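You operate a simulated robot arm through the tools that you are given. There is no shell and no other tool.

You run a simulated robot arm. Do the job below in one go: nothing can be reset, and whatever is moved stays where it is left.

JOB
Clamp the small roller between its stops, its black ring at N6.
Fine: slide each stop up to the roller, then lock it with the knob at N22 or N23.

The check looks at the end state, three seconds after you hand in, the way a careful person would. Anything else that was tipped, shoved, dropped, spilled or broken makes it a failure.

ROBOT AND FRAMES
A 7-joint arm with a two-finger parallel gripper, fixed in place. Base frame: the origin is at the foot of the arm, x ahead of it, y to its left, z up. Units: mm, rad, N and s.
With the tool pointing down near the work surface it reaches from about 420 to 920 mm from the base axis. Its first joint turns from -2.496 to 2.496 rad. Payload 3 kg.
The tool frame sits at the grasp point between the pads (the TCP): z along the fingers, y along the line on which they close. The tips reach 30 mm beyond it. Largest opening 94 mm; finger width 28, thickness 10; the body of the gripper, 50 by 96 mm, starts 55 mm behind the TCP.
Orientation is told as [roll, pitch, yaw] about the base's x, y, z axes, in that order, counted from this pose: with the fingers straight down and closing along the base's y, the tool's x points along the base's -x, its y along +y and its z along -z.

CONTROLS
- The arm moves only by the tool drive_tool. Its argument "targets" is a list of rows, each a list of 3 entries, a list of its own where there are three numbers: the shift along the base's x, y, z in mm, then the turn, a rotation vector about the base's x, y, z in degrees, then the opening, from 0 (shut) to 1 (fully open). In form: [[[x, y, z], [ax, ay, az], jaw], ...]. A call has 1 to 20 rows; each row shifts and turns the commanded pose from where the row before left it. Rows are played at 5 a second. More than 50 mm and 0.15 rad between two rows, or a gripper value outside its range, and nothing of the call is played. A pose out of reach is approached as far as the arm can. The call stops where the force on the tool passes 90 N (or 10 N more than at its start, if that is more) or the arm is blocked; 0.2 s more then pass. Each finger travels about 72 mm/s and halts on what it meets, pressing with about 30 N; the grip force reading is that of the motor and also rises with nothing between the fingers. The clock runs only during rows and for 0.2 s after the last one: add rows that do not move to give the fingers time. It gives the time, the measured TCP pose, the force on the tool (base axes), the opening and the grip force at its end, in the units of the frame above (readings bear some noise), with the torque about the TCP (base axes, N m) and any sound that the robot's microphone picked up.
- Cameras (640 x 400 px; columns grow to the right, rows downward): "scene" is fixed at [56.1, -506, 1539.4]; the picture's right is [0.96, -0.29, 0.00], its down [-0.12, -0.40, -0.91] and it looks along [0.26, 0.87, -0.42] (base axes); focal length 321 px, centre (320, 200). "wrist" rides on the gripper at [76, 14, -103] in the tool frame; the picture's right is [-0.18, 0.98, 0.00], its down [-0.75, -0.14, -0.64] and it looks along [-0.63, -0.12, 0.77] (tool axes); focal length 243 px, centre (320, 200). There is no depth. A picture from a camera that has moved, and an enlarged one, comes with that camera's place and axes in the base frame and with its lens. The place of the scene camera against the robot may be out by one fixed shift of up to 12 mm in any direction.
- capture(camera): a new picture of that camera. It takes no simulated time.
- close_up(camera, box): a new picture of the part [left, top, right, bottom] of that camera's present view, enlarged. It takes no simulated time.
- finish_job(): hands the job in; it is judged then, once.

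Nothing tells you positions but the pictures and the camera data. Unless the task says otherwise, let go and move clear before handing in.

The tools are called after "Call:" by a JSON object that holds its "method" and its "body". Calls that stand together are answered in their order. drive_tool: Moves the arm, as the interface text tells. Its arguments: {"type":"object","properties":{"targets":{"type":"array","items":{"type":"array"}}},"required":["targets"]} The other tools are called the same way: capture (camera) takes a picture; close_up (camera, box) takes an enlarged picture of a part of a camera's view; finish_job () hands the job in.

At the start:

```text
t: 0.0
ee_pos: [475.3, 343.4, 1146.0]
tcp_rot: [-0.001, 0.0, 0.0]
force: [-0.2, -0.1, -0.2]
torque: [0.0, -0.03, -0.01]
opening: 94.3
grip_force: 0.1
```

scene: 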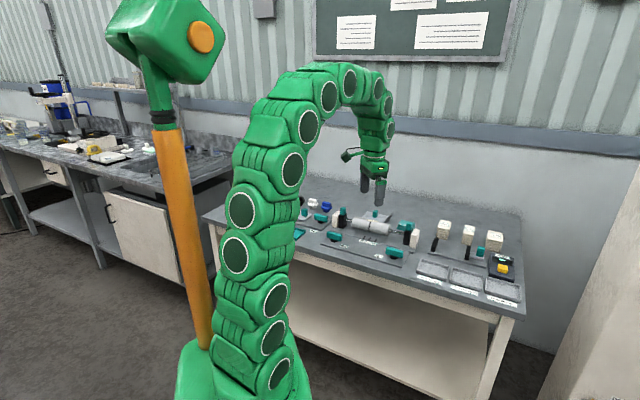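
wrist: 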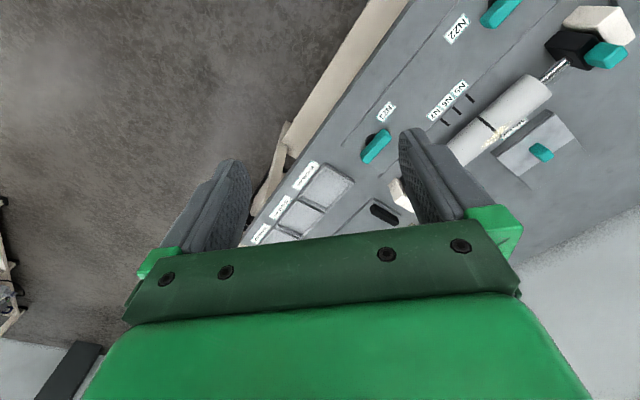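

I see a bench with a roller between two stops, teal knobs, and labels N22/N23. I'll zoom in on the scene and wrist views to read the labels before moving anything.

Call:
{"method": "close_up", "body": {"camera": "scene", "box": [280, 180, 440, 280]}}

Call:
{"method": "close_up", "body": {"camera": "scene", "box": [400, 200, 540, 310]}}

Call:
{"method": "close_up", "body": {"camera": "wrist", "box": [340, 0, 640, 200]}}

Call:
{"method": "close_up", "body": {"camera": "wrist", "box": [240, 80, 440, 240]}}

```text
4.00 times, centred on (360, 230) of scene
camera zoom: at [56.1, -506.0, 1539.4], right [0.96, -0.29, 0.0], down [-0.12, -0.4, -0.91], along [0.26, 0.87, -0.42], focal length 1285 px, centre (160, 80)
```

zoom: 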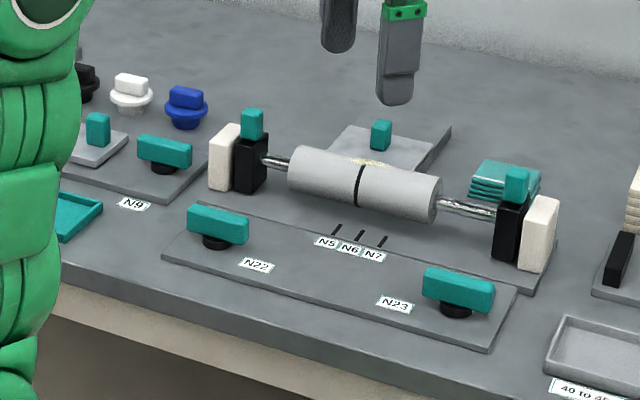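

```text
3.64 times, centred on (470, 255) of scene
camera zoom: at [56.1, -506.0, 1539.4], right [0.96, -0.29, 0.0], down [-0.12, -0.4, -0.91], along [0.26, 0.87, -0.42], focal length 1168 px, centre (-226, 0)
```

zoom: 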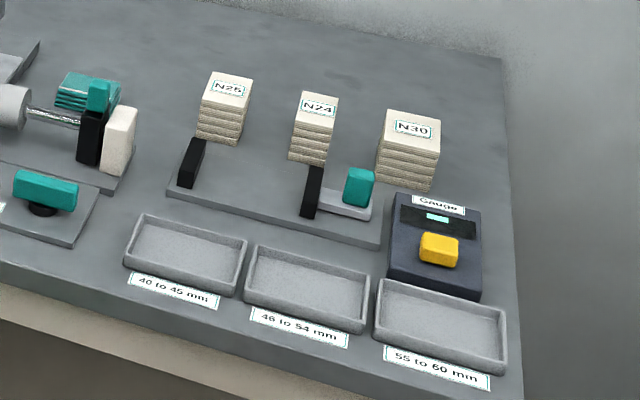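

```text
2.00 times, centred on (490, 100) of wrist
camera zoom: at [399.8, 358.8, 1249.4], right [0.18, 0.98, 0.0], down [0.75, -0.14, 0.64], along [0.63, -0.12, -0.77], focal length 485 px, centre (-20, 400)
```

zoom: 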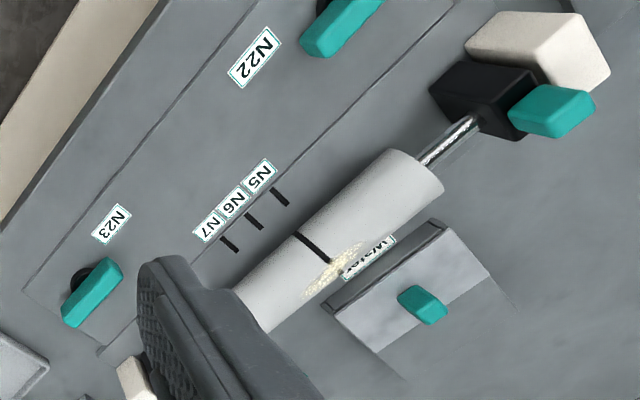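

```text
2.50 times, centred on (340, 160) of wrist
camera zoom: at [399.8, 358.8, 1249.4], right [0.18, 0.98, 0.0], down [0.75, -0.14, 0.64], along [0.63, -0.12, -0.77], focal length 606 px, centre (270, 300)
```

zoom: 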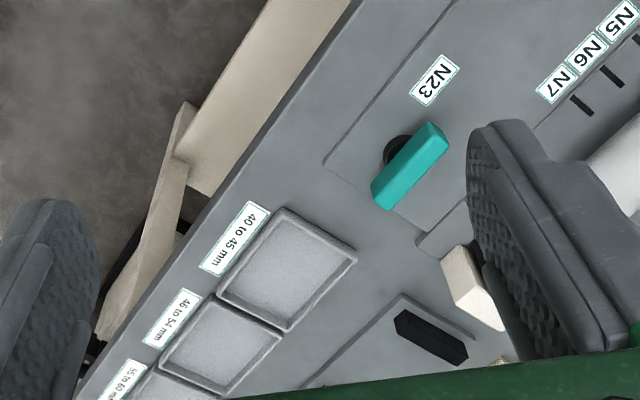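

The roller lies on a rod between two black stops with teal tabs. The knobs N22 and N23 are in front of it, and the N6 mark is at about (602, 570, 805). The bench runs at about 45° to the base, so I'll turn the tool 45° and look from the front.

Call:
{"method": "drive_tool", "body": {"targets": [[[-4, 13, -10], [0, 0, 7.5], 1], [[-4, 13, -10], [0, 0, 7.5], 1], [[-4, 13, -10], [0, 0, 7.5], 1], [[-4, 13, -10], [0, 0, 7.5], 1], [[-4, 13, -10], [0, 0, 7.5], 1], [[-4, 13, -10], [0, 0, 7.5], 1]]}}

Call:
{"method": "capture", "body": {"camera": "wrist"}}

Call:
{"method": "capture", "body": {"camera": "scene"}}

```text
t: 1.4
ee_pos: [453.1, 422.7, 1087.2]
tcp_rot: [0.001, -0.002, 0.786]
force: [0.1, 0.4, -0.4]
torque: [-0.01, 0.04, -0.01]
opening: 94.1
grip_force: 0.1
```

```text
taken
camera wrist: at [388.0, 379.4, 1190.2], right [-0.57, 0.82, 0.0], down [0.63, 0.43, 0.64], along [0.53, 0.36, -0.77], focal length 243 px, centre (320, 200)
```

wrist: 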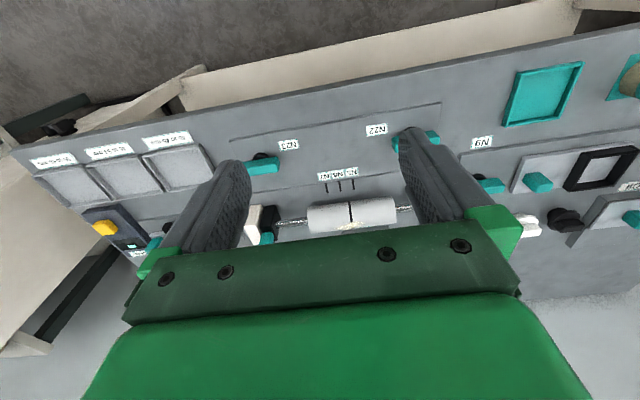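

```text
taken
```

scene: 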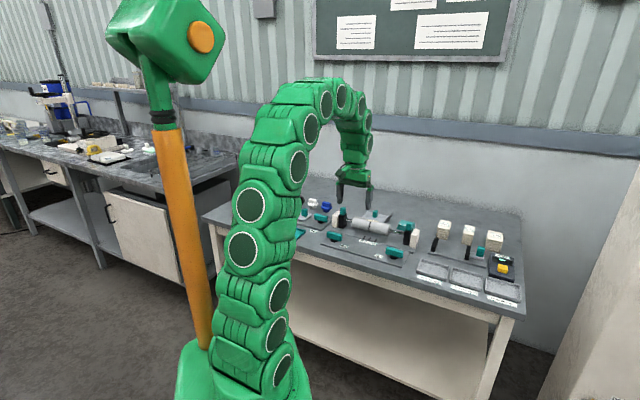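

The view is upside down, with the bench front at the top, and the area straight below the camera falls in the upper part of the image. I'll move the camera over the roller for a clear top view.

Call:
{"method": "drive_tool", "body": {"targets": [[[30, 30, -10], [0, 0, 0], 1], [[30, 30, -10], [0, 0, 0], 1], [[30, 30, -10], [0, 0, 0], 1], [[30, 30, -10], [0, 0, 0], 1], [[30, 30, -10], [0, 0, 0], 1]]}}

Call:
{"method": "capture", "body": {"camera": "wrist"}}

Call:
{"method": "close_up", "body": {"camera": "wrist", "box": [200, 20, 480, 195]}}

```text
t: 2.6
ee_pos: [601.7, 572.6, 1035.8]
tcp_rot: [-0.001, -0.004, 0.785]
force: [-0.4, 0.4, -0.1]
torque: [0.0, 0.0, -0.02]
opening: 93.9
grip_force: 0.0
```

```text
taken
camera wrist: at [536.9, 529.4, 1139.3], right [-0.56, 0.83, 0.0], down [0.63, 0.43, 0.64], along [0.53, 0.36, -0.76], focal length 243 px, centre (320, 200)
```

wrist: 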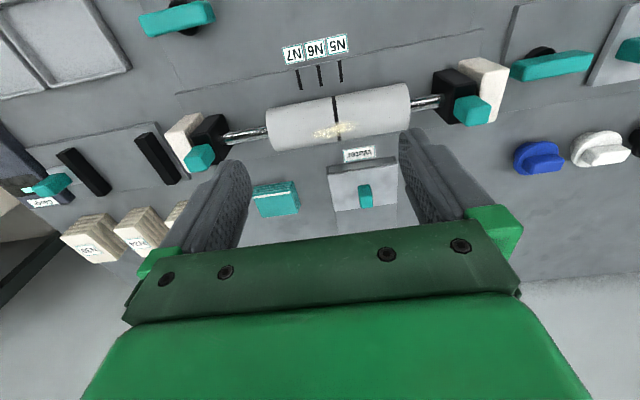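

```text
2.29 times, centred on (340, 108) of wrist
camera zoom: at [536.9, 529.4, 1139.3], right [-0.56, 0.83, 0.0], down [0.63, 0.43, 0.64], along [0.53, 0.36, -0.76], focal length 555 px, centre (274, 411)
```

zoom: 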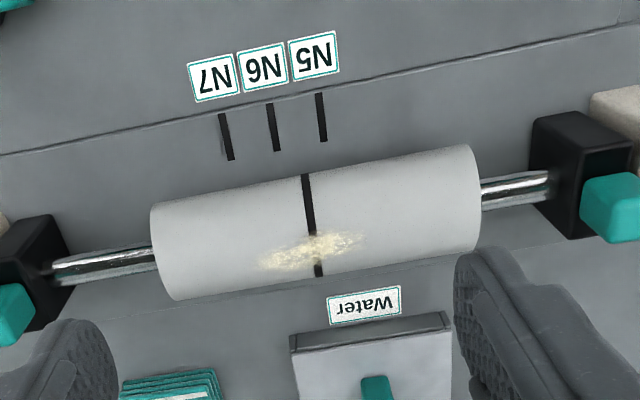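

The ring sits about 13 mm left of the N6 line, towards N5, so the roller has to move about +13 mm along (0.707, −0.707). I'll zoom in on the stops and knobs next.

Call:
{"method": "close_up", "body": {"camera": "scene", "box": [320, 200, 384, 240]}}

Call:
{"method": "close_up", "body": {"camera": "scene", "box": [368, 215, 432, 255]}}

Call:
{"method": "close_up", "body": {"camera": "wrist", "box": [120, 80, 280, 180]}}

Call:
{"method": "close_up", "body": {"camera": "wrist", "box": [400, 30, 560, 130]}}

Call:
{"method": "close_up", "body": {"camera": "wrist", "box": [480, 0, 640, 100]}}

```text
10.00 times, centred on (352, 220) of scene
camera zoom: at [56.1, -506.0, 1539.4], right [0.96, -0.29, 0.0], down [-0.12, -0.4, -0.91], along [0.26, 0.87, -0.42], focal length 3212 px, centre (0, 0)
```

zoom: 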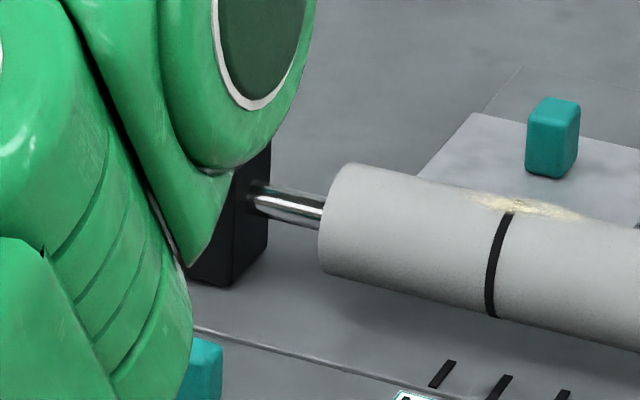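

```text
10.00 times, centred on (400, 235) of scene
camera zoom: at [56.1, -506.0, 1539.4], right [0.96, -0.29, 0.0], down [-0.12, -0.4, -0.91], along [0.26, 0.87, -0.42], focal length 3212 px, centre (-480, -150)
```

zoom: 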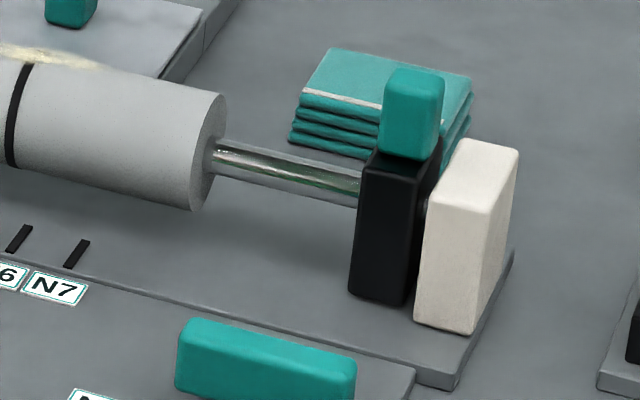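

```text
4.00 times, centred on (200, 130) of wrist
camera zoom: at [536.9, 529.4, 1139.3], right [-0.56, 0.83, 0.0], down [0.63, 0.43, 0.64], along [0.53, 0.36, -0.76], focal length 970 px, centre (800, 480)
```

zoom: 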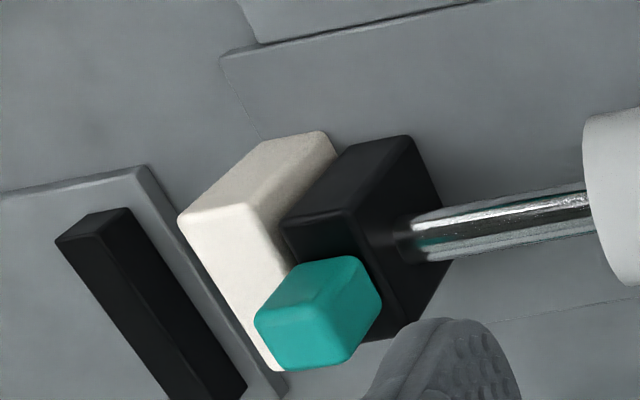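

```text
4.00 times, centred on (480, 80) of wrist
camera zoom: at [536.9, 529.4, 1139.3], right [-0.56, 0.83, 0.0], down [0.63, 0.43, 0.64], along [0.53, 0.36, -0.76], focal length 970 px, centre (-320, 680)
```

zoom: 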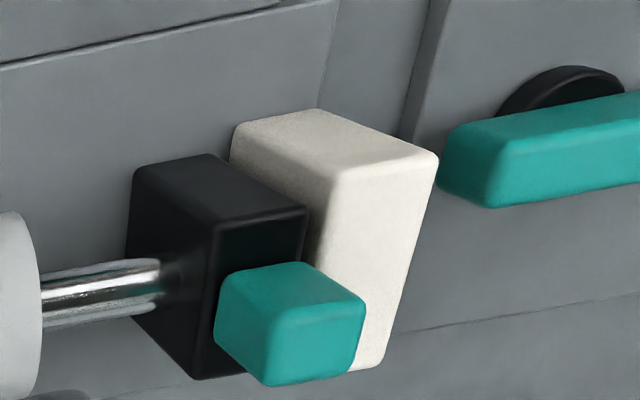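

```text
4.00 times, centred on (560, 50) of wrist
camera zoom: at [536.9, 529.4, 1139.3], right [-0.56, 0.83, 0.0], down [0.63, 0.43, 0.64], along [0.53, 0.36, -0.76], focal length 970 px, centre (-640, 800)
```

zoom: 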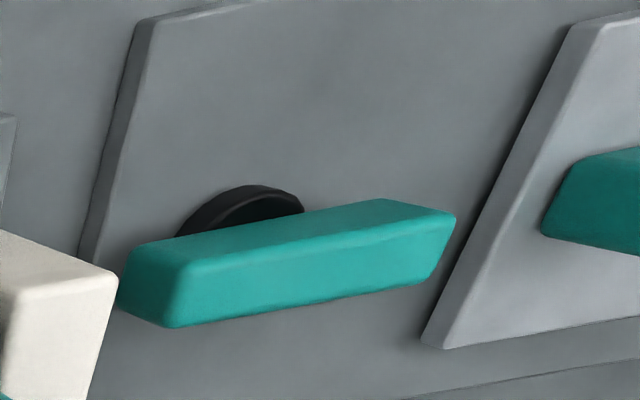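

The rig is about 160 mm long and the roller is centred at about v = 875. The stop tabs sit near u = −137 (left) and u = +173 (right), where u = (x−y)/√2 and v = (x+y)/√2. I'll turn the tool to −45° so the fingers close across the rod, and move above the left stop to look.

Call:
{"method": "drive_tool", "body": {"targets": [[[-6.6, 11.9, -2], [0, 0, -7.5], 1], [[-6.6, 11.9, -2], [0, 0, -7.5], 1], [[-6.6, 11.9, -2], [0, 0, -7.5], 1], [[-6.6, 11.9, -2], [0, 0, -7.5], 1], [[-6.6, 11.9, -2], [0, 0, -7.5], 1], [[-6.6, 11.9, -2], [0, 0, -7.5], 1], [[-6.6, 11.9, -2], [0, 0, -7.5], 1], [[-6.6, 11.9, -2], [0, 0, -7.5], 1], [[-6.6, 11.9, -2], [0, 0, -7.5], 1], [[-6.6, 11.9, -2], [0, 0, -7.5], 1], [[-6.6, 11.9, -2], [0, 0, -7.5], 1], [[-6.6, 11.9, -2], [0, 0, -7.5], 1], [[0, 0, 0], [0, 0, 0], 1]]}}

Call:
{"method": "capture", "body": {"camera": "wrist"}}

Call:
{"method": "capture", "body": {"camera": "scene"}}

```text
t: 5.4
ee_pos: [514.1, 702.1, 1001.3]
tcp_rot: [0.0, -0.001, -0.788]
force: [0.2, 0.5, -0.2]
torque: [-0.01, -0.03, 0.03]
opening: 94.1
grip_force: 0.0
out of reach, approached as far as the arm can: row 9, 11
```

```text
taken
camera wrist: at [470.1, 766.1, 1104.3], right [0.83, 0.56, 0.0], down [0.43, -0.63, 0.64], along [0.36, -0.53, -0.77], focal length 243 px, centre (320, 200)
```

wrist: 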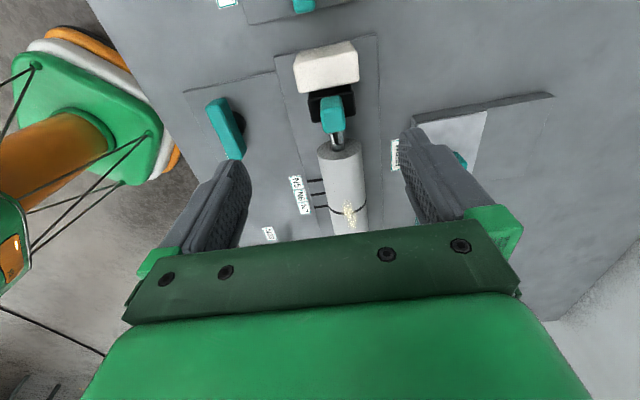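

```text
taken
```

scene: 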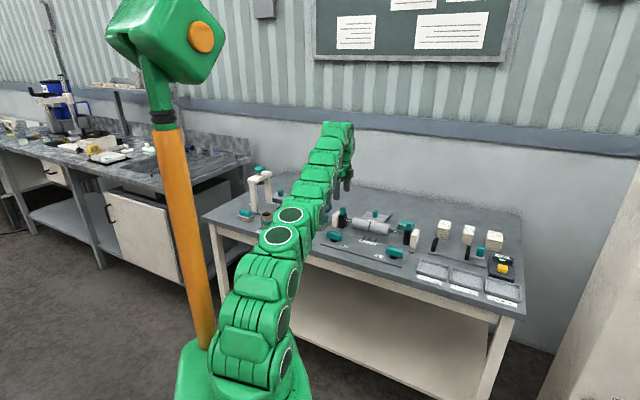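

The arm is at full stretch at this height, but the left stop is clearly visible in the wrist view. I'll zoom in to measure the tab and the roller.

Call:
{"method": "close_up", "body": {"camera": "wrist", "box": [270, 30, 398, 110]}}

Call:
{"method": "close_up", "body": {"camera": "wrist", "box": [266, 80, 426, 240]}}

Call:
{"method": "close_up", "body": {"camera": "wrist", "box": [180, 70, 340, 170]}}

Call:
{"method": "close_up", "body": {"camera": "scene", "box": [310, 190, 438, 270]}}

Call:
{"method": "close_up", "body": {"camera": "scene", "box": [220, 150, 348, 230]}}

```text
5.00 times, centred on (334, 70) of wrist
camera zoom: at [470.1, 766.1, 1104.3], right [0.83, 0.56, 0.0], down [0.43, -0.63, 0.64], along [0.36, -0.53, -0.77], focal length 1213 px, centre (250, 850)
```

zoom: 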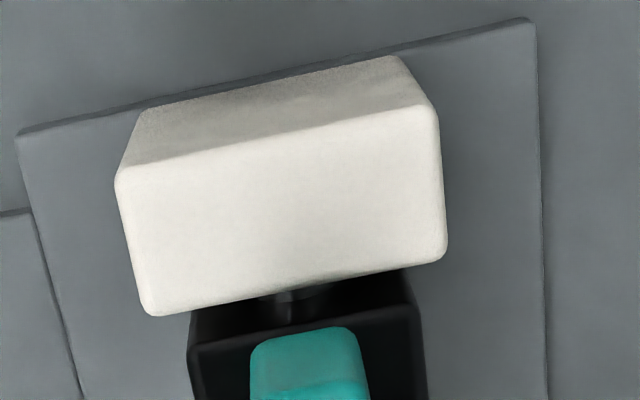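

```text
2.50 times, centred on (346, 160) of wrist
camera zoom: at [470.1, 766.1, 1104.3], right [0.83, 0.56, 0.0], down [0.43, -0.63, 0.64], along [0.36, -0.53, -0.77], focal length 606 px, centre (255, 300)
```

zoom: 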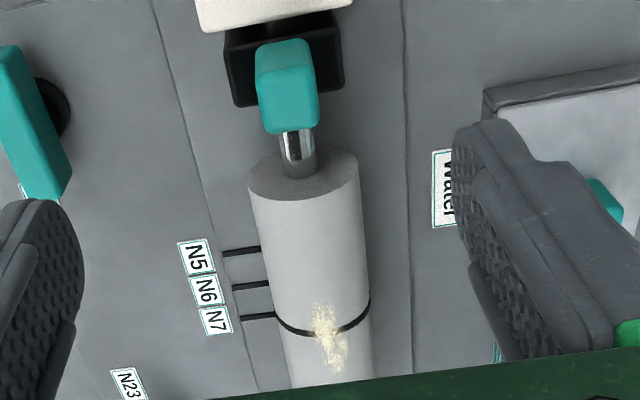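

```text
4.00 times, centred on (260, 120) of wrist
camera zoom: at [470.1, 766.1, 1104.3], right [0.83, 0.56, 0.0], down [0.43, -0.63, 0.64], along [0.36, -0.53, -0.77], focal length 970 px, centre (560, 520)
```

zoom: 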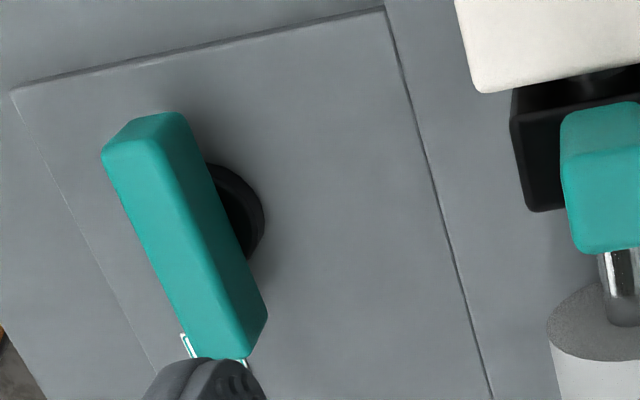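

```text
5.00 times, centred on (374, 230) of scene
camera zoom: at [56.1, -506.0, 1539.4], right [0.96, -0.29, 0.0], down [-0.12, -0.4, -0.91], along [0.26, 0.87, -0.42], focal length 1606 px, centre (50, 50)
```

zoom: 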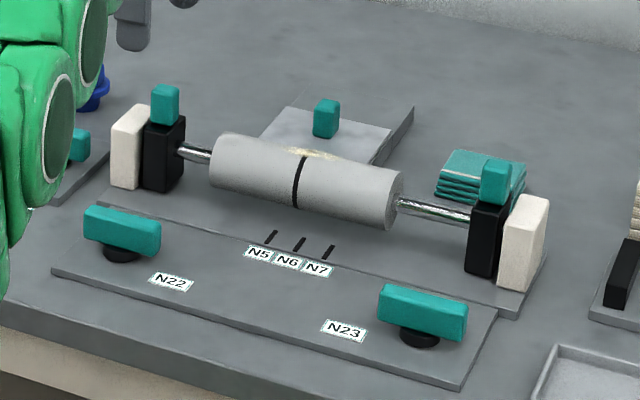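

```text
5.00 times, centred on (284, 190) of scene
camera zoom: at [56.1, -506.0, 1539.4], right [0.96, -0.29, 0.0], down [-0.12, -0.4, -0.91], along [0.26, 0.87, -0.42], focal length 1606 px, centre (500, 250)
```

zoom: 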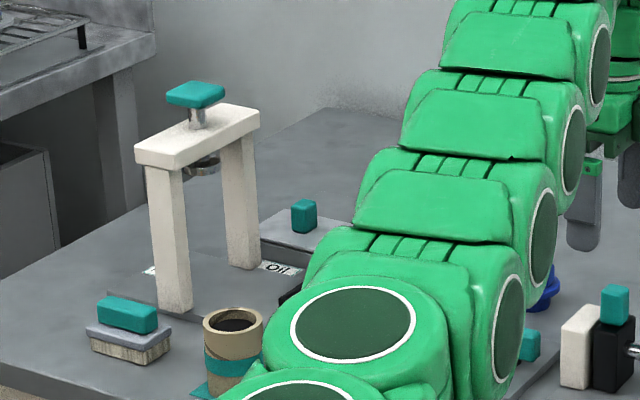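

I've measured the rig. The left tab's top centre is at about u = −130, v = 870.5, z = 906, the roller axis is at z ≈ 848 with R ≈ 26, and the bench plate is at z ≈ 809. I'll lower a little to see how the commanded pose behaves at the reach limit.

Call:
{"method": "drive_tool", "body": {"targets": [[[0, 0, -20], [0, 0, 0], 1], [[0, 0, -20], [0, 0, 0], 1], [[0, 0, 0], [0, 0, 0], 1]]}}

```text
t: 6.2
ee_pos: [512.2, 703.2, 960.4]
tcp_rot: [0.001, -0.001, -0.784]
force: [-0.6, -0.5, 0.1]
torque: [-0.03, -0.01, -0.02]
opening: 94.3
grip_force: 0.0
```

Call:
{"method": "drive_tool", "body": {"targets": [[[5, 2.5, -10], [0, 0, 0], 1], [[5, 2.5, -10], [0, 0, 0], 1], [[0, 0, 0], [0, 0, 0], 1]]}}

Call:
{"method": "capture", "body": {"camera": "wrist"}}

Call:
{"method": "close_up", "body": {"camera": "wrist", "box": [240, 40, 400, 240]}}

```text
t: 7.0
ee_pos: [524.6, 707.0, 941.6]
tcp_rot: [0.001, 0.0, -0.784]
force: [-0.5, 0.5, 0.5]
torque: [-0.01, 0.0, 0.01]
opening: 93.9
grip_force: 0.0
```

```text
taken
camera wrist: at [480.3, 771.5, 1044.3], right [0.83, 0.56, 0.0], down [0.43, -0.63, 0.64], along [0.36, -0.53, -0.77], focal length 243 px, centre (320, 200)
```

wrist: 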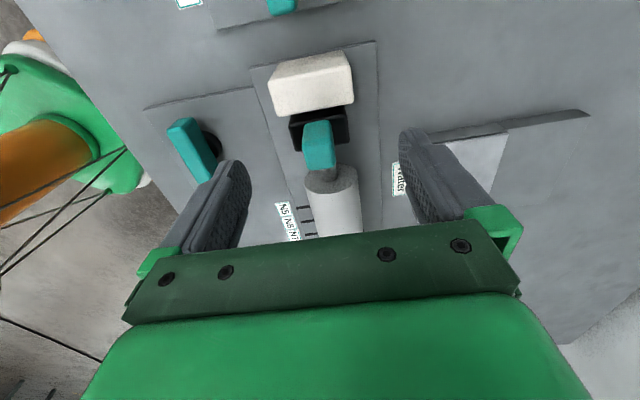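

```text
2.00 times, centred on (320, 140) of wrist
camera zoom: at [480.3, 771.5, 1044.3], right [0.83, 0.56, 0.0], down [0.43, -0.63, 0.64], along [0.36, -0.53, -0.77], focal length 485 px, centre (320, 320)
```

zoom: 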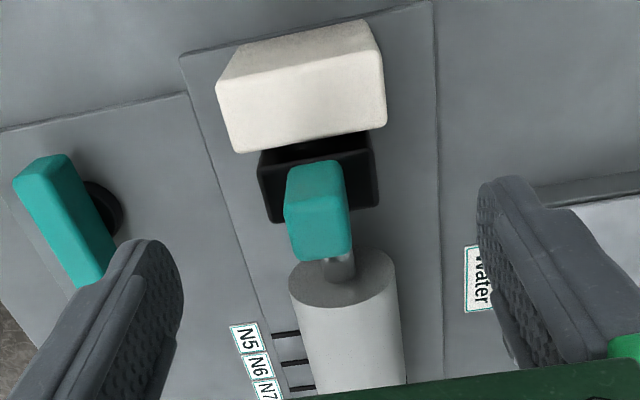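

The tool is centred over the left tab, so I'll lower it until the fingertips straddle the tab just above the black block.

Call:
{"method": "drive_tool", "body": {"targets": [[[-0.5, 0, -9], [0, 0, 0], 1], [[0, 0, -9], [0, 0, 0], 1], [[0, 0, -9], [0, 0, 0], 1], [[0, 0, 0], [0, 0, 0], 1]]}}

Call:
{"method": "capture", "body": {"camera": "wrist"}}

Call:
{"method": "close_up", "body": {"camera": "wrist", "box": [240, 40, 400, 240]}}

Call:
{"method": "close_up", "body": {"camera": "scene", "box": [310, 170, 406, 230]}}

```text
t: 8.0
ee_pos: [522.9, 707.2, 914.4]
tcp_rot: [-0.001, 0.0, -0.784]
force: [-0.7, -0.2, -0.1]
torque: [-0.01, 0.06, 0.01]
opening: 94.0
grip_force: 0.1
```

```text
taken
camera wrist: at [479.1, 770.5, 1017.5], right [0.83, 0.56, 0.0], down [0.43, -0.63, 0.64], along [0.36, -0.53, -0.77], focal length 243 px, centre (320, 200)
```

wrist: 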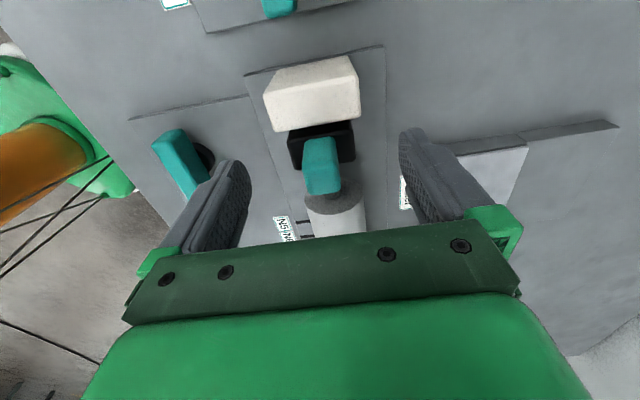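

```text
2.00 times, centred on (320, 140) of wrist
camera zoom: at [479.1, 770.5, 1017.5], right [0.83, 0.56, 0.0], down [0.43, -0.63, 0.64], along [0.36, -0.53, -0.77], focal length 485 px, centre (320, 320)
```

zoom: 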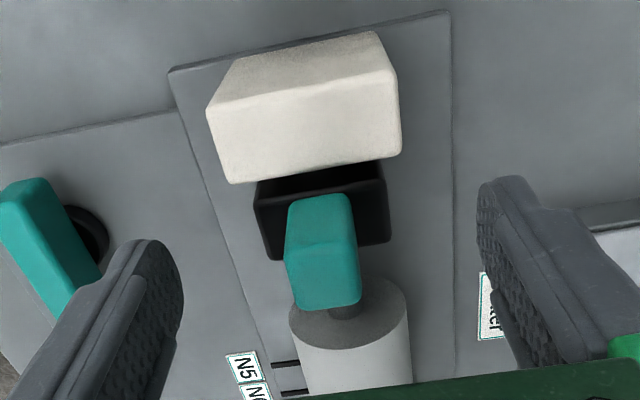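

```text
6.67 times, centred on (358, 200) of scene
camera zoom: at [56.1, -506.0, 1539.4], right [0.96, -0.29, 0.0], down [-0.12, -0.4, -0.91], along [0.26, 0.87, -0.42], focal length 2141 px, centre (67, 200)
```

zoom: 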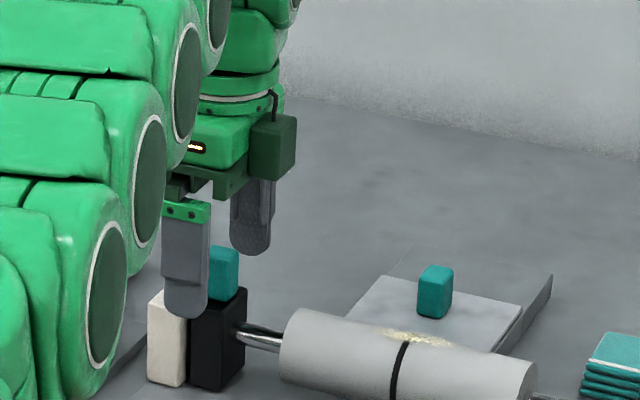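

The fingers straddle the tab cleanly, so I'll close on it.

Call:
{"method": "drive_tool", "body": {"targets": [[[0, 0, 0], [0, 0, 0], 0], [[0, 0, 0], [0, 0, 0], 0], [[0, 0, 0], [0, 0, 0], 0], [[0, 0, 0], [0, 0, 0], 0], [[0, 0, 0], [0, 0, 0], 0]]}}

Call:
{"method": "close_up", "body": {"camera": "wrist", "box": [240, 40, 400, 240]}}

Call:
{"method": "close_up", "body": {"camera": "scene", "box": [310, 170, 406, 230]}}

```text
t: 9.2
ee_pos: [524.5, 707.2, 914.1]
tcp_rot: [0.003, 0.0, -0.785]
force: [21.7, 23.0, -5.3]
torque: [0.45, -0.1, 0.12]
opening: 19.9
grip_force: 45.1
```

```text
2.00 times, centred on (320, 140) of wrist
camera zoom: at [480.1, 770.7, 1017.5], right [0.83, 0.56, 0.0], down [0.43, -0.63, 0.64], along [0.36, -0.53, -0.77], focal length 485 px, centre (320, 320)
```

zoom: 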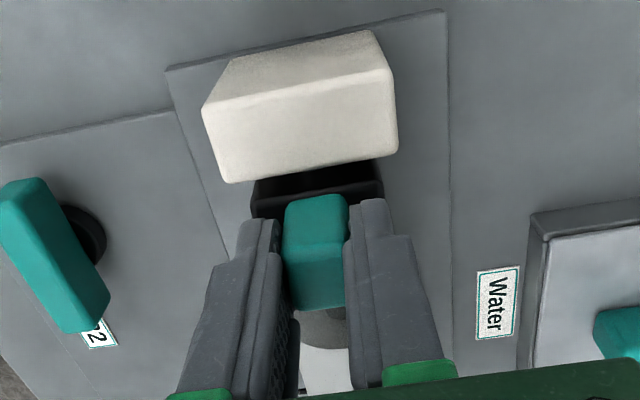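

```text
6.67 times, centred on (358, 200) of scene
camera zoom: at [56.1, -506.0, 1539.4], right [0.96, -0.29, 0.0], down [-0.12, -0.4, -0.91], along [0.26, 0.87, -0.42], focal length 2141 px, centre (67, 200)
```

zoom: 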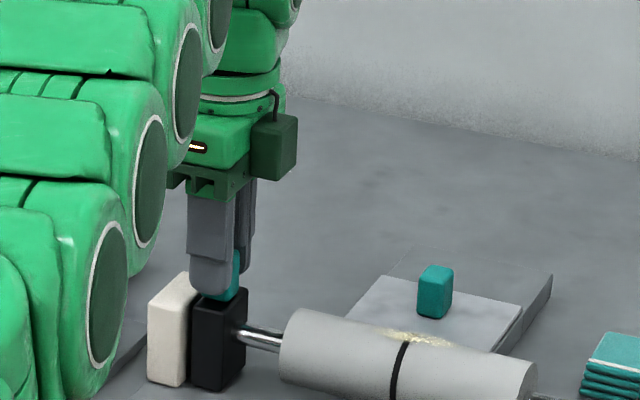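

The grip holds at 19.9 mm, but about 31 N of side force along +v shows the tool is slightly off-centre. I'll nudge towards +v to relieve it.

Call:
{"method": "drive_tool", "body": {"targets": [[[0.4, 0.4, 0], [0, 0, 0], 0], [[0, 0, 0], [0, 0, 0], 0]]}}

```text
t: 9.8
ee_pos: [524.4, 707.2, 913.6]
tcp_rot: [-0.001, 0.0, -0.786]
force: [14.2, 14.8, -2.6]
torque: [0.18, -0.32, -0.08]
opening: 19.9
grip_force: 45.1
```

Call:
{"method": "drive_tool", "body": {"targets": [[[0.7, 0.7, 0], [0, 0, 0], 0], [[0, 0, 0], [0, 0, 0], 0]]}}

```text
t: 10.4
ee_pos: [524.4, 706.7, 913.5]
tcp_rot: [-0.002, 0.001, -0.784]
force: [-5.6, -10.2, 3.7]
torque: [0.17, 0.22, -0.03]
opening: 19.7
grip_force: 44.8
```

The side force is mostly gone. Now I'll slide the left stop towards the roller (+u), starting with a short test move.

Call:
{"method": "drive_tool", "body": {"targets": [[[1.77, -1.77, 0], [0, 0, 0], 0], [[1.77, -1.77, 0], [0, 0, 0], 0], [[1.77, -1.77, 0], [0, 0, 0], 0], [[1.77, -1.77, 0], [0, 0, 0], 0], [[0, 0, 0], [0, 0, 0], 0]]}}

Call:
{"method": "close_up", "body": {"camera": "scene", "box": [310, 170, 406, 230]}}

Call:
{"method": "close_up", "body": {"camera": "wrist", "box": [240, 40, 400, 240]}}

```text
t: 11.6
ee_pos: [530.8, 698.6, 914.0]
tcp_rot: [-0.002, 0.001, -0.784]
force: [-31.8, -29.3, 4.8]
torque: [-0.19, 0.58, 0.04]
opening: 19.5
grip_force: 45.1
```

```text
6.67 times, centred on (358, 200) of scene
camera zoom: at [56.1, -506.0, 1539.4], right [0.96, -0.29, 0.0], down [-0.12, -0.4, -0.91], along [0.26, 0.87, -0.42], focal length 2141 px, centre (67, 200)
```

zoom: 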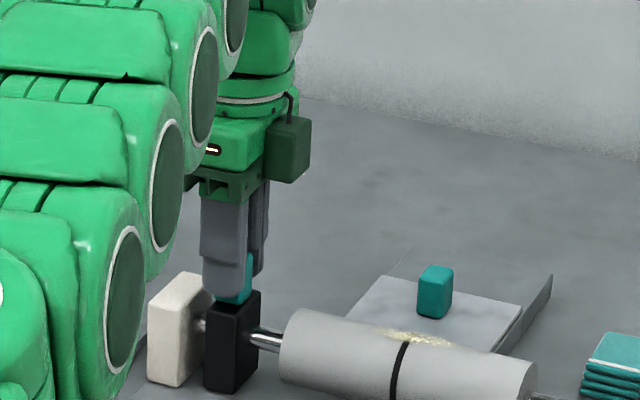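

```text
2.00 times, centred on (320, 140) of wrist
camera zoom: at [487.0, 764.3, 1017.4], right [0.82, 0.57, 0.0], down [0.43, -0.63, 0.64], along [0.36, -0.53, -0.77], focal length 485 px, centre (320, 320)
```

zoom: 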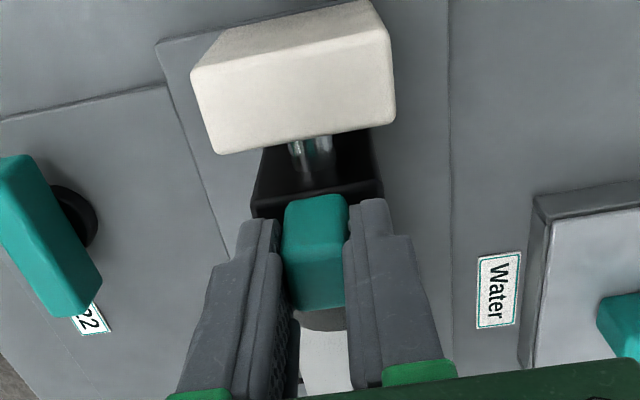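

The stop slides freely on the rod, but a side force of about 43 N along −v has built up. I'll correct the lateral offset and keep going in small steps.

Call:
{"method": "drive_tool", "body": {"targets": [[[-0.6, -0.6, 0], [0, 0, 0], 0], [[-0.4, -0.4, 0], [0, 0, 0], 0], [[0, 0, 0], [0, 0, 0], 0]]}}

```text
t: 12.4
ee_pos: [530.7, 699.6, 914.3]
tcp_rot: [0.002, 0.0, -0.789]
force: [2.7, 1.9, 5.7]
torque: [-0.62, -0.08, -0.07]
opening: 19.8
grip_force: 45.0
```

Call:
{"method": "drive_tool", "body": {"targets": [[[1.77, -1.77, 0], [0, 0, 0], 0], [[1.77, -1.77, 0], [0, 0, 0], 0], [[1.77, -1.77, 0], [0, 0, 0], 0], [[1.77, -1.77, 0], [0, 0, 0], 0], [[0, 0, 0], [0, 0, 0], 0]]}}

```text
t: 13.6
ee_pos: [537.7, 692.0, 914.4]
tcp_rot: [0.001, 0.0, -0.785]
force: [28.1, 27.8, 4.6]
torque: [0.12, -0.64, 0.11]
opening: 19.8
grip_force: 44.9
```

Call:
{"method": "drive_tool", "body": {"targets": [[[0.8, 0.8, 0], [0, 0, 0], 0], [[0, 0, 0], [0, 0, 0], 0]]}}

Call:
{"method": "drive_tool", "body": {"targets": [[[1.77, -1.77, 0], [0, 0, 0], 0], [[1.77, -1.77, 0], [0, 0, 0], 0], [[0, 0, 0], [0, 0, 0], 0]]}}

```text
t: 14.2
ee_pos: [537.1, 693.7, 914.6]
tcp_rot: [-0.003, 0.001, -0.784]
force: [0.9, 1.6, 13.4]
torque: [-0.12, -0.21, -0.18]
opening: 19.9
grip_force: 45.1
```

```text
t: 15.0
ee_pos: [540.7, 688.5, 914.3]
tcp_rot: [0.0, 0.0, -0.786]
force: [-11.1, -10.0, 21.5]
torque: [0.13, 0.48, -0.02]
opening: 19.8
grip_force: 45.1
```

Call:
{"method": "drive_tool", "body": {"targets": [[[-0.2, -0.2, 0.5], [0, 0, 0], 0], [[1.77, -1.77, 0], [0, 0, 0], 0], [[1.77, -1.77, 0], [0, 0, 0], 0], [[0, 0, 0], [0, 0, 0], 0]]}}

Call:
{"method": "close_up", "body": {"camera": "scene", "box": [310, 180, 406, 240]}}

Call:
{"method": "close_up", "body": {"camera": "wrist", "box": [240, 40, 400, 240]}}

```text
t: 16.0
ee_pos: [545.0, 684.7, 913.8]
tcp_rot: [0.001, 0.002, -0.784]
force: [-0.1, 1.7, 8.9]
torque: [0.5, 0.19, -0.03]
opening: 20.0
grip_force: 45.1
```

```text
6.67 times, centred on (358, 210) of scene
camera zoom: at [56.1, -506.0, 1539.4], right [0.96, -0.29, 0.0], down [-0.12, -0.4, -0.91], along [0.26, 0.87, -0.42], focal length 2141 px, centre (67, 133)
```

zoom: 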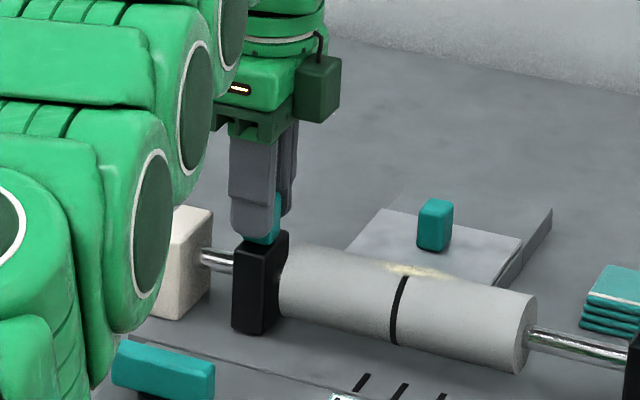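

```text
2.00 times, centred on (320, 140) of wrist
camera zoom: at [501.7, 749.5, 1017.4], right [0.83, 0.56, 0.0], down [0.43, -0.63, 0.64], along [0.36, -0.53, -0.77], focal length 485 px, centre (320, 320)
```

zoom: 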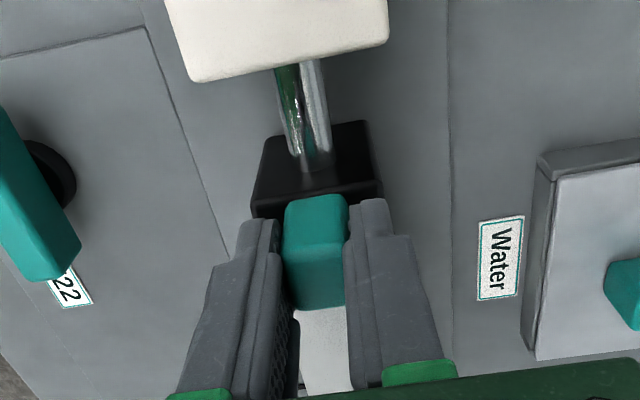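

Call:
{"method": "drive_tool", "body": {"targets": [[[1.77, -1.77, 0], [0, 0, 0], 0], [[1.77, -1.77, 0], [0, 0, 0], 0], [[0, 0, 0], [0, 0, 0], 0]]}}

Call:
{"method": "close_up", "body": {"camera": "scene", "box": [320, 190, 416, 250]}}

```text
t: 16.8
ee_pos: [549.2, 680.9, 913.3]
tcp_rot: [-0.003, 0.001, -0.785]
force: [-14.1, -12.9, 13.0]
torque: [-0.13, 0.1, -0.02]
opening: 19.8
grip_force: 45.1
```

```text
6.67 times, centred on (368, 220) of scene
camera zoom: at [56.1, -506.0, 1539.4], right [0.96, -0.29, 0.0], down [-0.12, -0.4, -0.91], along [0.26, 0.87, -0.42], focal length 2141 px, centre (0, 67)
```

zoom: 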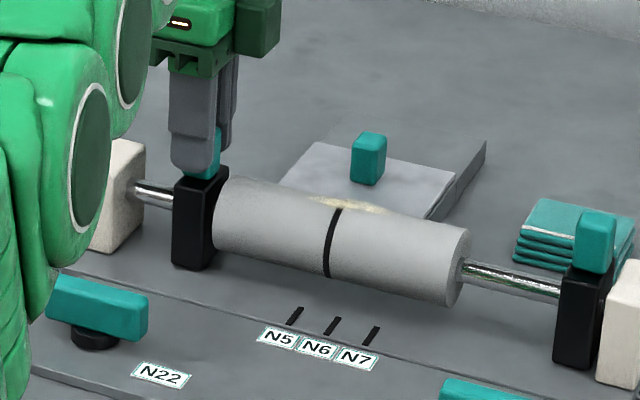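

Call:
{"method": "drive_tool", "body": {"targets": [[[1.4, -2.1, 0.3], [0, 0, 0], 0], [[1.77, -1.77, 0], [0, 0, 0], 0], [[0, 0, 0], [0, 0, 0], 0]]}}

Call:
{"method": "close_up", "body": {"camera": "scene", "box": [320, 190, 416, 250]}}

```text
t: 17.6
ee_pos: [553.2, 677.1, 913.5]
tcp_rot: [0.0, 0.002, -0.786]
force: [6.2, 5.2, -10.0]
torque: [0.2, -0.24, 0.23]
opening: 19.8
grip_force: 45.5
```

```text
6.67 times, centred on (368, 220) of scene
camera zoom: at [56.1, -506.0, 1539.4], right [0.96, -0.29, 0.0], down [-0.12, -0.4, -0.91], along [0.26, 0.87, -0.42], focal length 2141 px, centre (0, 67)
```

zoom: 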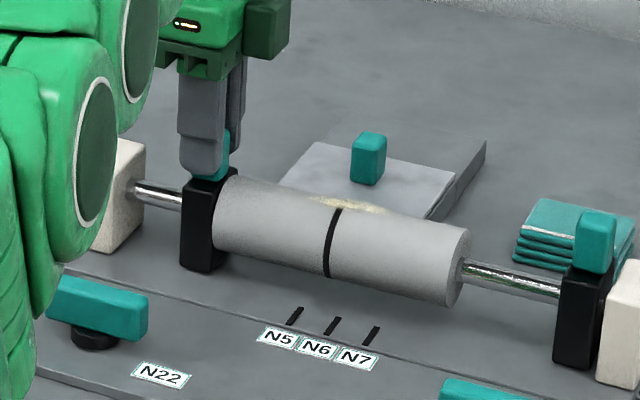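

Call:
{"method": "drive_tool", "body": {"targets": [[[1.77, -1.77, -0.2], [0, 0, 0], 0], [[1.77, -1.77, 0], [0, 0, 0], 0], [[0, 0, 0], [0, 0, 0], 0]]}}

Call:
{"method": "close_up", "body": {"camera": "scene", "box": [320, 190, 416, 250]}}

Call:
{"method": "capture", "body": {"camera": "wrist"}}

```text
t: 18.4
ee_pos: [555.4, 673.0, 914.9]
tcp_rot: [-0.001, 0.0, -0.785]
force: [13.1, 15.9, -21.1]
torque: [0.42, -0.26, 0.07]
opening: 20.1
grip_force: 44.7
```

```text
6.67 times, centred on (368, 220) of scene
camera zoom: at [56.1, -506.0, 1539.4], right [0.96, -0.29, 0.0], down [-0.12, -0.4, -0.91], along [0.26, 0.87, -0.42], focal length 2141 px, centre (0, 67)
```

zoom: 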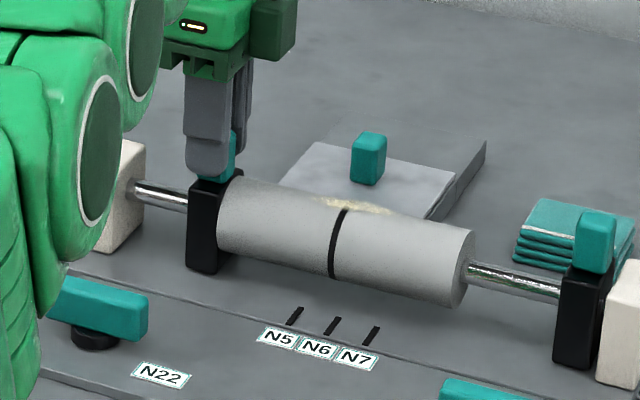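

```text
taken
camera wrist: at [512.5, 738.6, 1017.4], right [0.83, 0.56, 0.0], down [0.43, -0.63, 0.64], along [0.36, -0.53, -0.77], focal length 243 px, centre (320, 200)
```

wrist: 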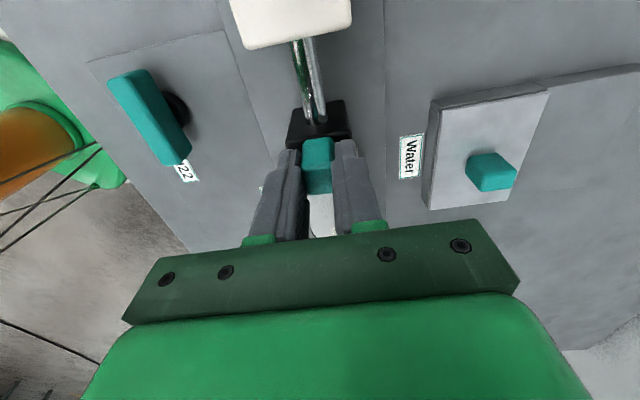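

Contact is made and the roller has started to move, by about 3.5 mm. I'll correct the small offsets and push on towards N6.

Call:
{"method": "drive_tool", "body": {"targets": [[[0.4, 0.4, -0.5], [0, 0, 0], 0], [[1.4, -1.4, 0], [0, 0, 0], 0], [[1.4, -1.4, 0], [0, 0, 0], 0], [[0, 0, 0], [0, 0, 0], 0]]}}

Call:
{"method": "close_up", "body": {"camera": "scene", "box": [320, 190, 416, 250]}}

```text
t: 19.4
ee_pos: [557.6, 672.0, 914.1]
tcp_rot: [0.0, 0.0, -0.787]
force: [-4.8, -1.7, -1.2]
torque: [-0.5, -0.22, 0.07]
opening: 19.9
grip_force: 45.4
```

```text
6.67 times, centred on (368, 220) of scene
camera zoom: at [56.1, -506.0, 1539.4], right [0.96, -0.29, 0.0], down [-0.12, -0.4, -0.91], along [0.26, 0.87, -0.42], focal length 2141 px, centre (0, 67)
```

zoom: 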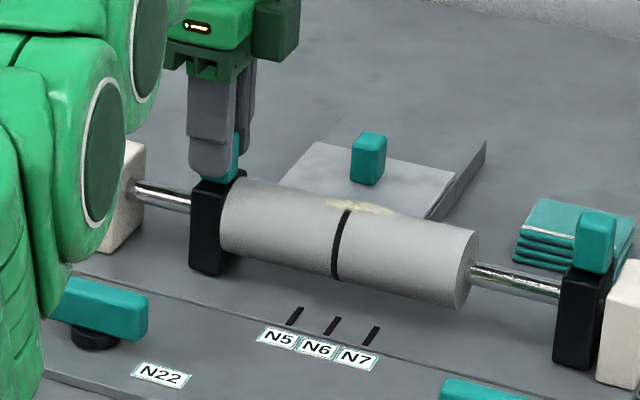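

Call:
{"method": "drive_tool", "body": {"targets": [[[1.77, -1.77, 0], [0, 0, 0], 0], [[1.77, -1.77, 0], [0, 0, 0], 0], [[0, 0, 0], [0, 0, 0], 0]]}}

Call:
{"method": "close_up", "body": {"camera": "scene", "box": [340, 205, 404, 245]}}

```text
t: 20.2
ee_pos: [560.8, 669.2, 912.8]
tcp_rot: [0.002, 0.0, -0.783]
force: [2.1, 5.4, -1.8]
torque: [-0.21, -0.14, 0.02]
opening: 19.8
grip_force: 44.8
```

```text
10.00 times, centred on (372, 225) of scene
camera zoom: at [56.1, -506.0, 1539.4], right [0.96, -0.29, 0.0], down [-0.12, -0.4, -0.91], along [0.26, 0.87, -0.42], focal length 3212 px, centre (-200, -50)
```

zoom: 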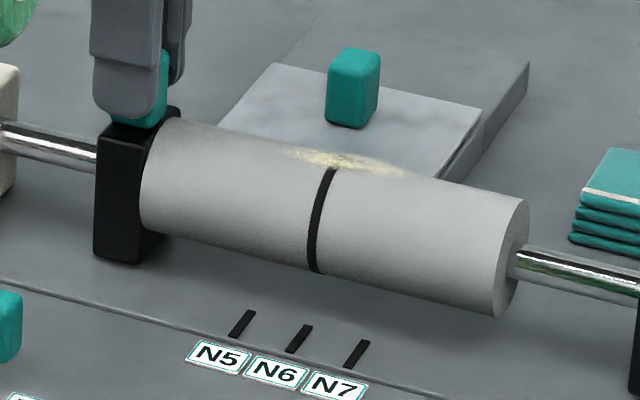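

The roller has moved about 10.5 of the roughly 13.4 mm needed. I'll push about 2.5 mm more, then release and check from above before locking.

Call:
{"method": "drive_tool", "body": {"targets": [[[0.9, -0.9, 0], [0, 0, 0], 0], [[0.9, -0.9, 0], [0, 0, 0], 0], [[0, 0, 0], [0, 0, 0], 0], [[0, 0, 0], [0, 0, 0], 0]]}}

Call:
{"method": "close_up", "body": {"camera": "scene", "box": [340, 205, 404, 245]}}

```text
t: 21.2
ee_pos: [564.3, 667.4, 912.8]
tcp_rot: [-0.001, -0.001, -0.785]
force: [3.2, 4.2, -6.2]
torque: [0.49, 0.3, 0.0]
opening: 19.6
grip_force: 45.0
```

```text
10.00 times, centred on (372, 225) of scene
camera zoom: at [56.1, -506.0, 1539.4], right [0.96, -0.29, 0.0], down [-0.12, -0.4, -0.91], along [0.26, 0.87, -0.42], focal length 3212 px, centre (-200, -50)
```

zoom: 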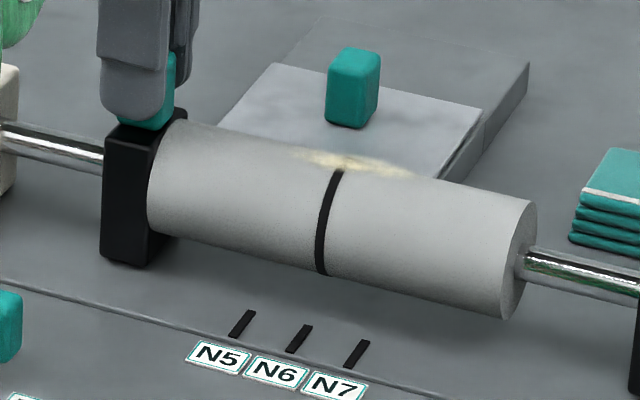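

The ring has moved about 13.8 mm in the scene view. I'll release, rise and rotate to +45° for a near-vertical check of the ring against N6.

Call:
{"method": "drive_tool", "body": {"targets": [[[0, 0, 0], [0, 0, 0], 0.6], [[0, 0, 0], [0, 0, 0], 0.6], [[0, 0, 0], [0, 0, 0], 0.6], [[0, 0, 20], [0, 0, 0], 0.6], [[0, 0, 25], [0, 0, 0], 0.6]]}}

Call:
{"method": "drive_tool", "body": {"targets": [[[5.1, -6.9, 2], [0, 0, 7.5], 0.6], [[5.1, -6.9, 2], [0, 0, 7.5], 0.6], [[5.1, -6.9, 2], [0, 0, 7.5], 0.6], [[5.1, -6.9, 2], [0, 0, 7.5], 0.6], [[5.1, -6.9, 2], [0, 0, 7.5], 0.6], [[5.1, -6.9, 2], [0, 0, 7.5], 0.6], [[5.1, -6.9, 2], [0, 0, 7.5], 0.6], [[5.1, -6.9, 2], [0, 0, 7.5], 0.6], [[5.1, -6.9, 2], [0, 0, 7.5], 0.6], [[5.1, -6.9, 2], [0, 0, 7.5], 0.6], [[5.1, -6.9, 2], [0, 0, 7.5], 0.6], [[5.1, -6.9, 2], [0, 0, 7.5], 0.6], [[0, 0, 0], [0, 0, 0], 1]]}}

Call:
{"method": "capture", "body": {"camera": "wrist"}}

Call:
{"method": "close_up", "body": {"camera": "wrist", "box": [250, 0, 410, 160]}}

Call:
{"method": "close_up", "body": {"camera": "scene", "box": [310, 190, 438, 270]}}

```text
t: 22.4
ee_pos: [563.9, 665.8, 961.0]
tcp_rot: [-0.002, -0.001, -0.786]
force: [-0.4, -0.6, 1.1]
torque: [0.05, -0.01, 0.04]
opening: 56.6
grip_force: 0.1
```

```text
t: 25.2
ee_pos: [625.3, 583.2, 981.2]
tcp_rot: [0.0, 0.001, 0.788]
force: [-0.3, 0.1, 0.1]
torque: [-0.01, 0.0, -0.02]
opening: 93.7
grip_force: 0.0
```

```text
taken
camera wrist: at [561.9, 539.7, 1085.5], right [-0.57, 0.82, 0.0], down [0.63, 0.43, 0.64], along [0.53, 0.36, -0.77], focal length 243 px, centre (320, 200)
```

wrist: 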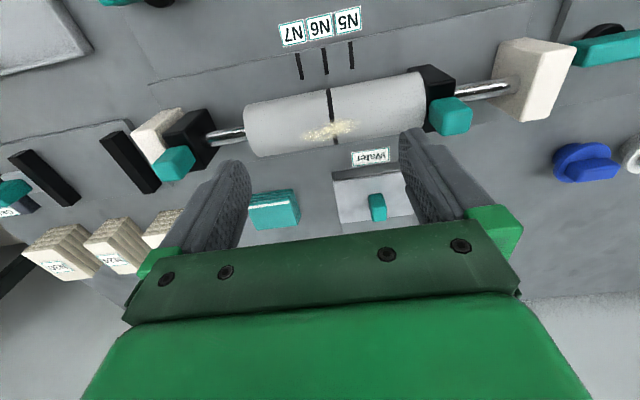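

```text
2.50 times, centred on (330, 80) of wrist
camera zoom: at [561.9, 539.7, 1085.5], right [-0.57, 0.82, 0.0], down [0.63, 0.43, 0.64], along [0.53, 0.36, -0.77], focal length 606 px, centre (295, 500)
```

zoom: 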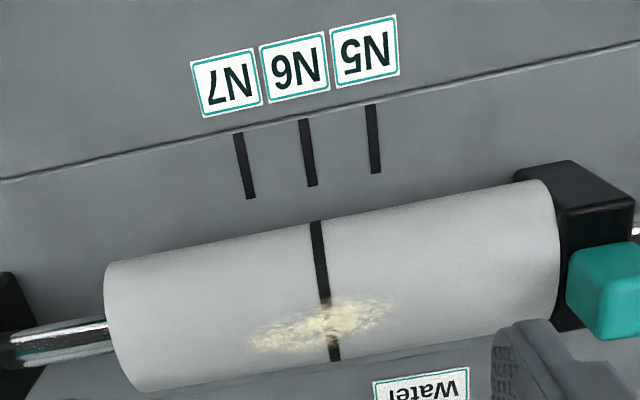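

```text
5.00 times, centred on (374, 230) of scene
camera zoom: at [56.1, -506.0, 1539.4], right [0.96, -0.29, 0.0], down [-0.12, -0.4, -0.91], along [0.26, 0.87, -0.42], focal length 1606 px, centre (50, 50)
```

zoom: 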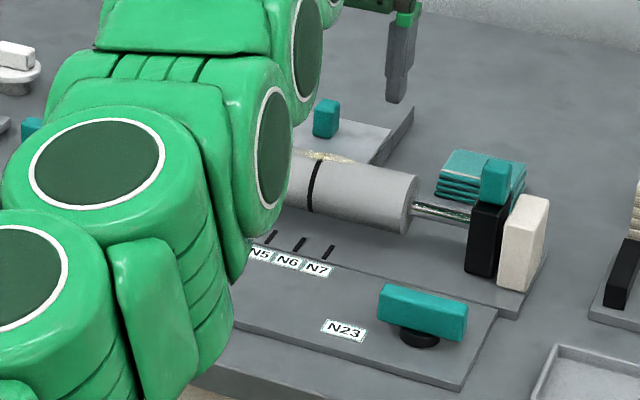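

From above, the ring appears in line with the N6 tick (u ≈ 20 against 19.5–20). The scene view hints at a 2–3 mm shortfall, so I'll zoom in for a more precise measurement.

Call:
{"method": "close_up", "body": {"camera": "wrist", "box": [290, 40, 370, 90]}}

Call:
{"method": "close_up", "body": {"camera": "wrist", "box": [300, 80, 380, 150]}}

Call:
{"method": "close_up", "body": {"camera": "scene", "box": [360, 215, 392, 245]}}

```text
8.00 times, centred on (330, 65) of wrist
camera zoom: at [561.9, 539.7, 1085.5], right [-0.57, 0.82, 0.0], down [0.63, 0.43, 0.64], along [0.53, 0.36, -0.77], focal length 1941 px, centre (240, 1280)
```

zoom: 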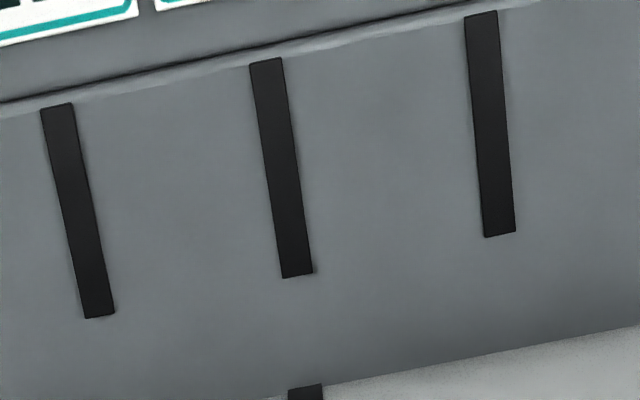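

```text
5.71 times, centred on (340, 115) of wrist
camera zoom: at [561.9, 539.7, 1085.5], right [-0.57, 0.82, 0.0], down [0.63, 0.43, 0.64], along [0.53, 0.36, -0.77], focal length 1386 px, centre (206, 686)
```

zoom: 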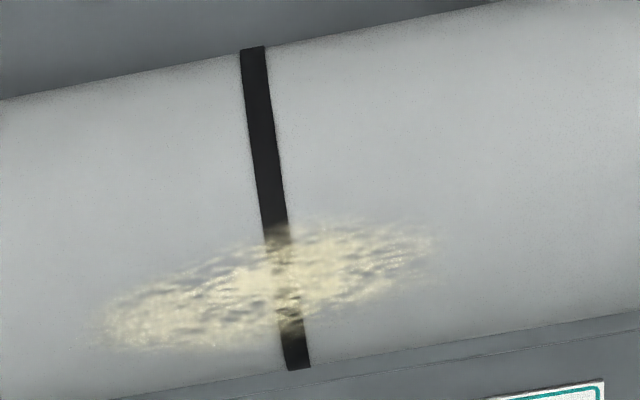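

```text
13.33 times, centred on (376, 230) of scene
camera zoom: at [56.1, -506.0, 1539.4], right [0.96, -0.29, 0.0], down [-0.12, -0.4, -0.91], along [0.26, 0.87, -0.42], focal length 4282 px, centre (-427, -200)
```

zoom: 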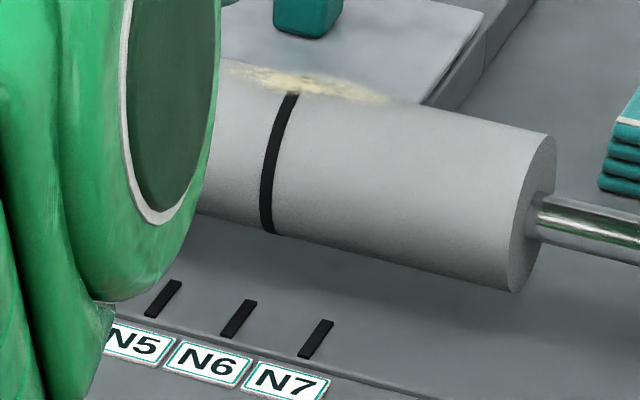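

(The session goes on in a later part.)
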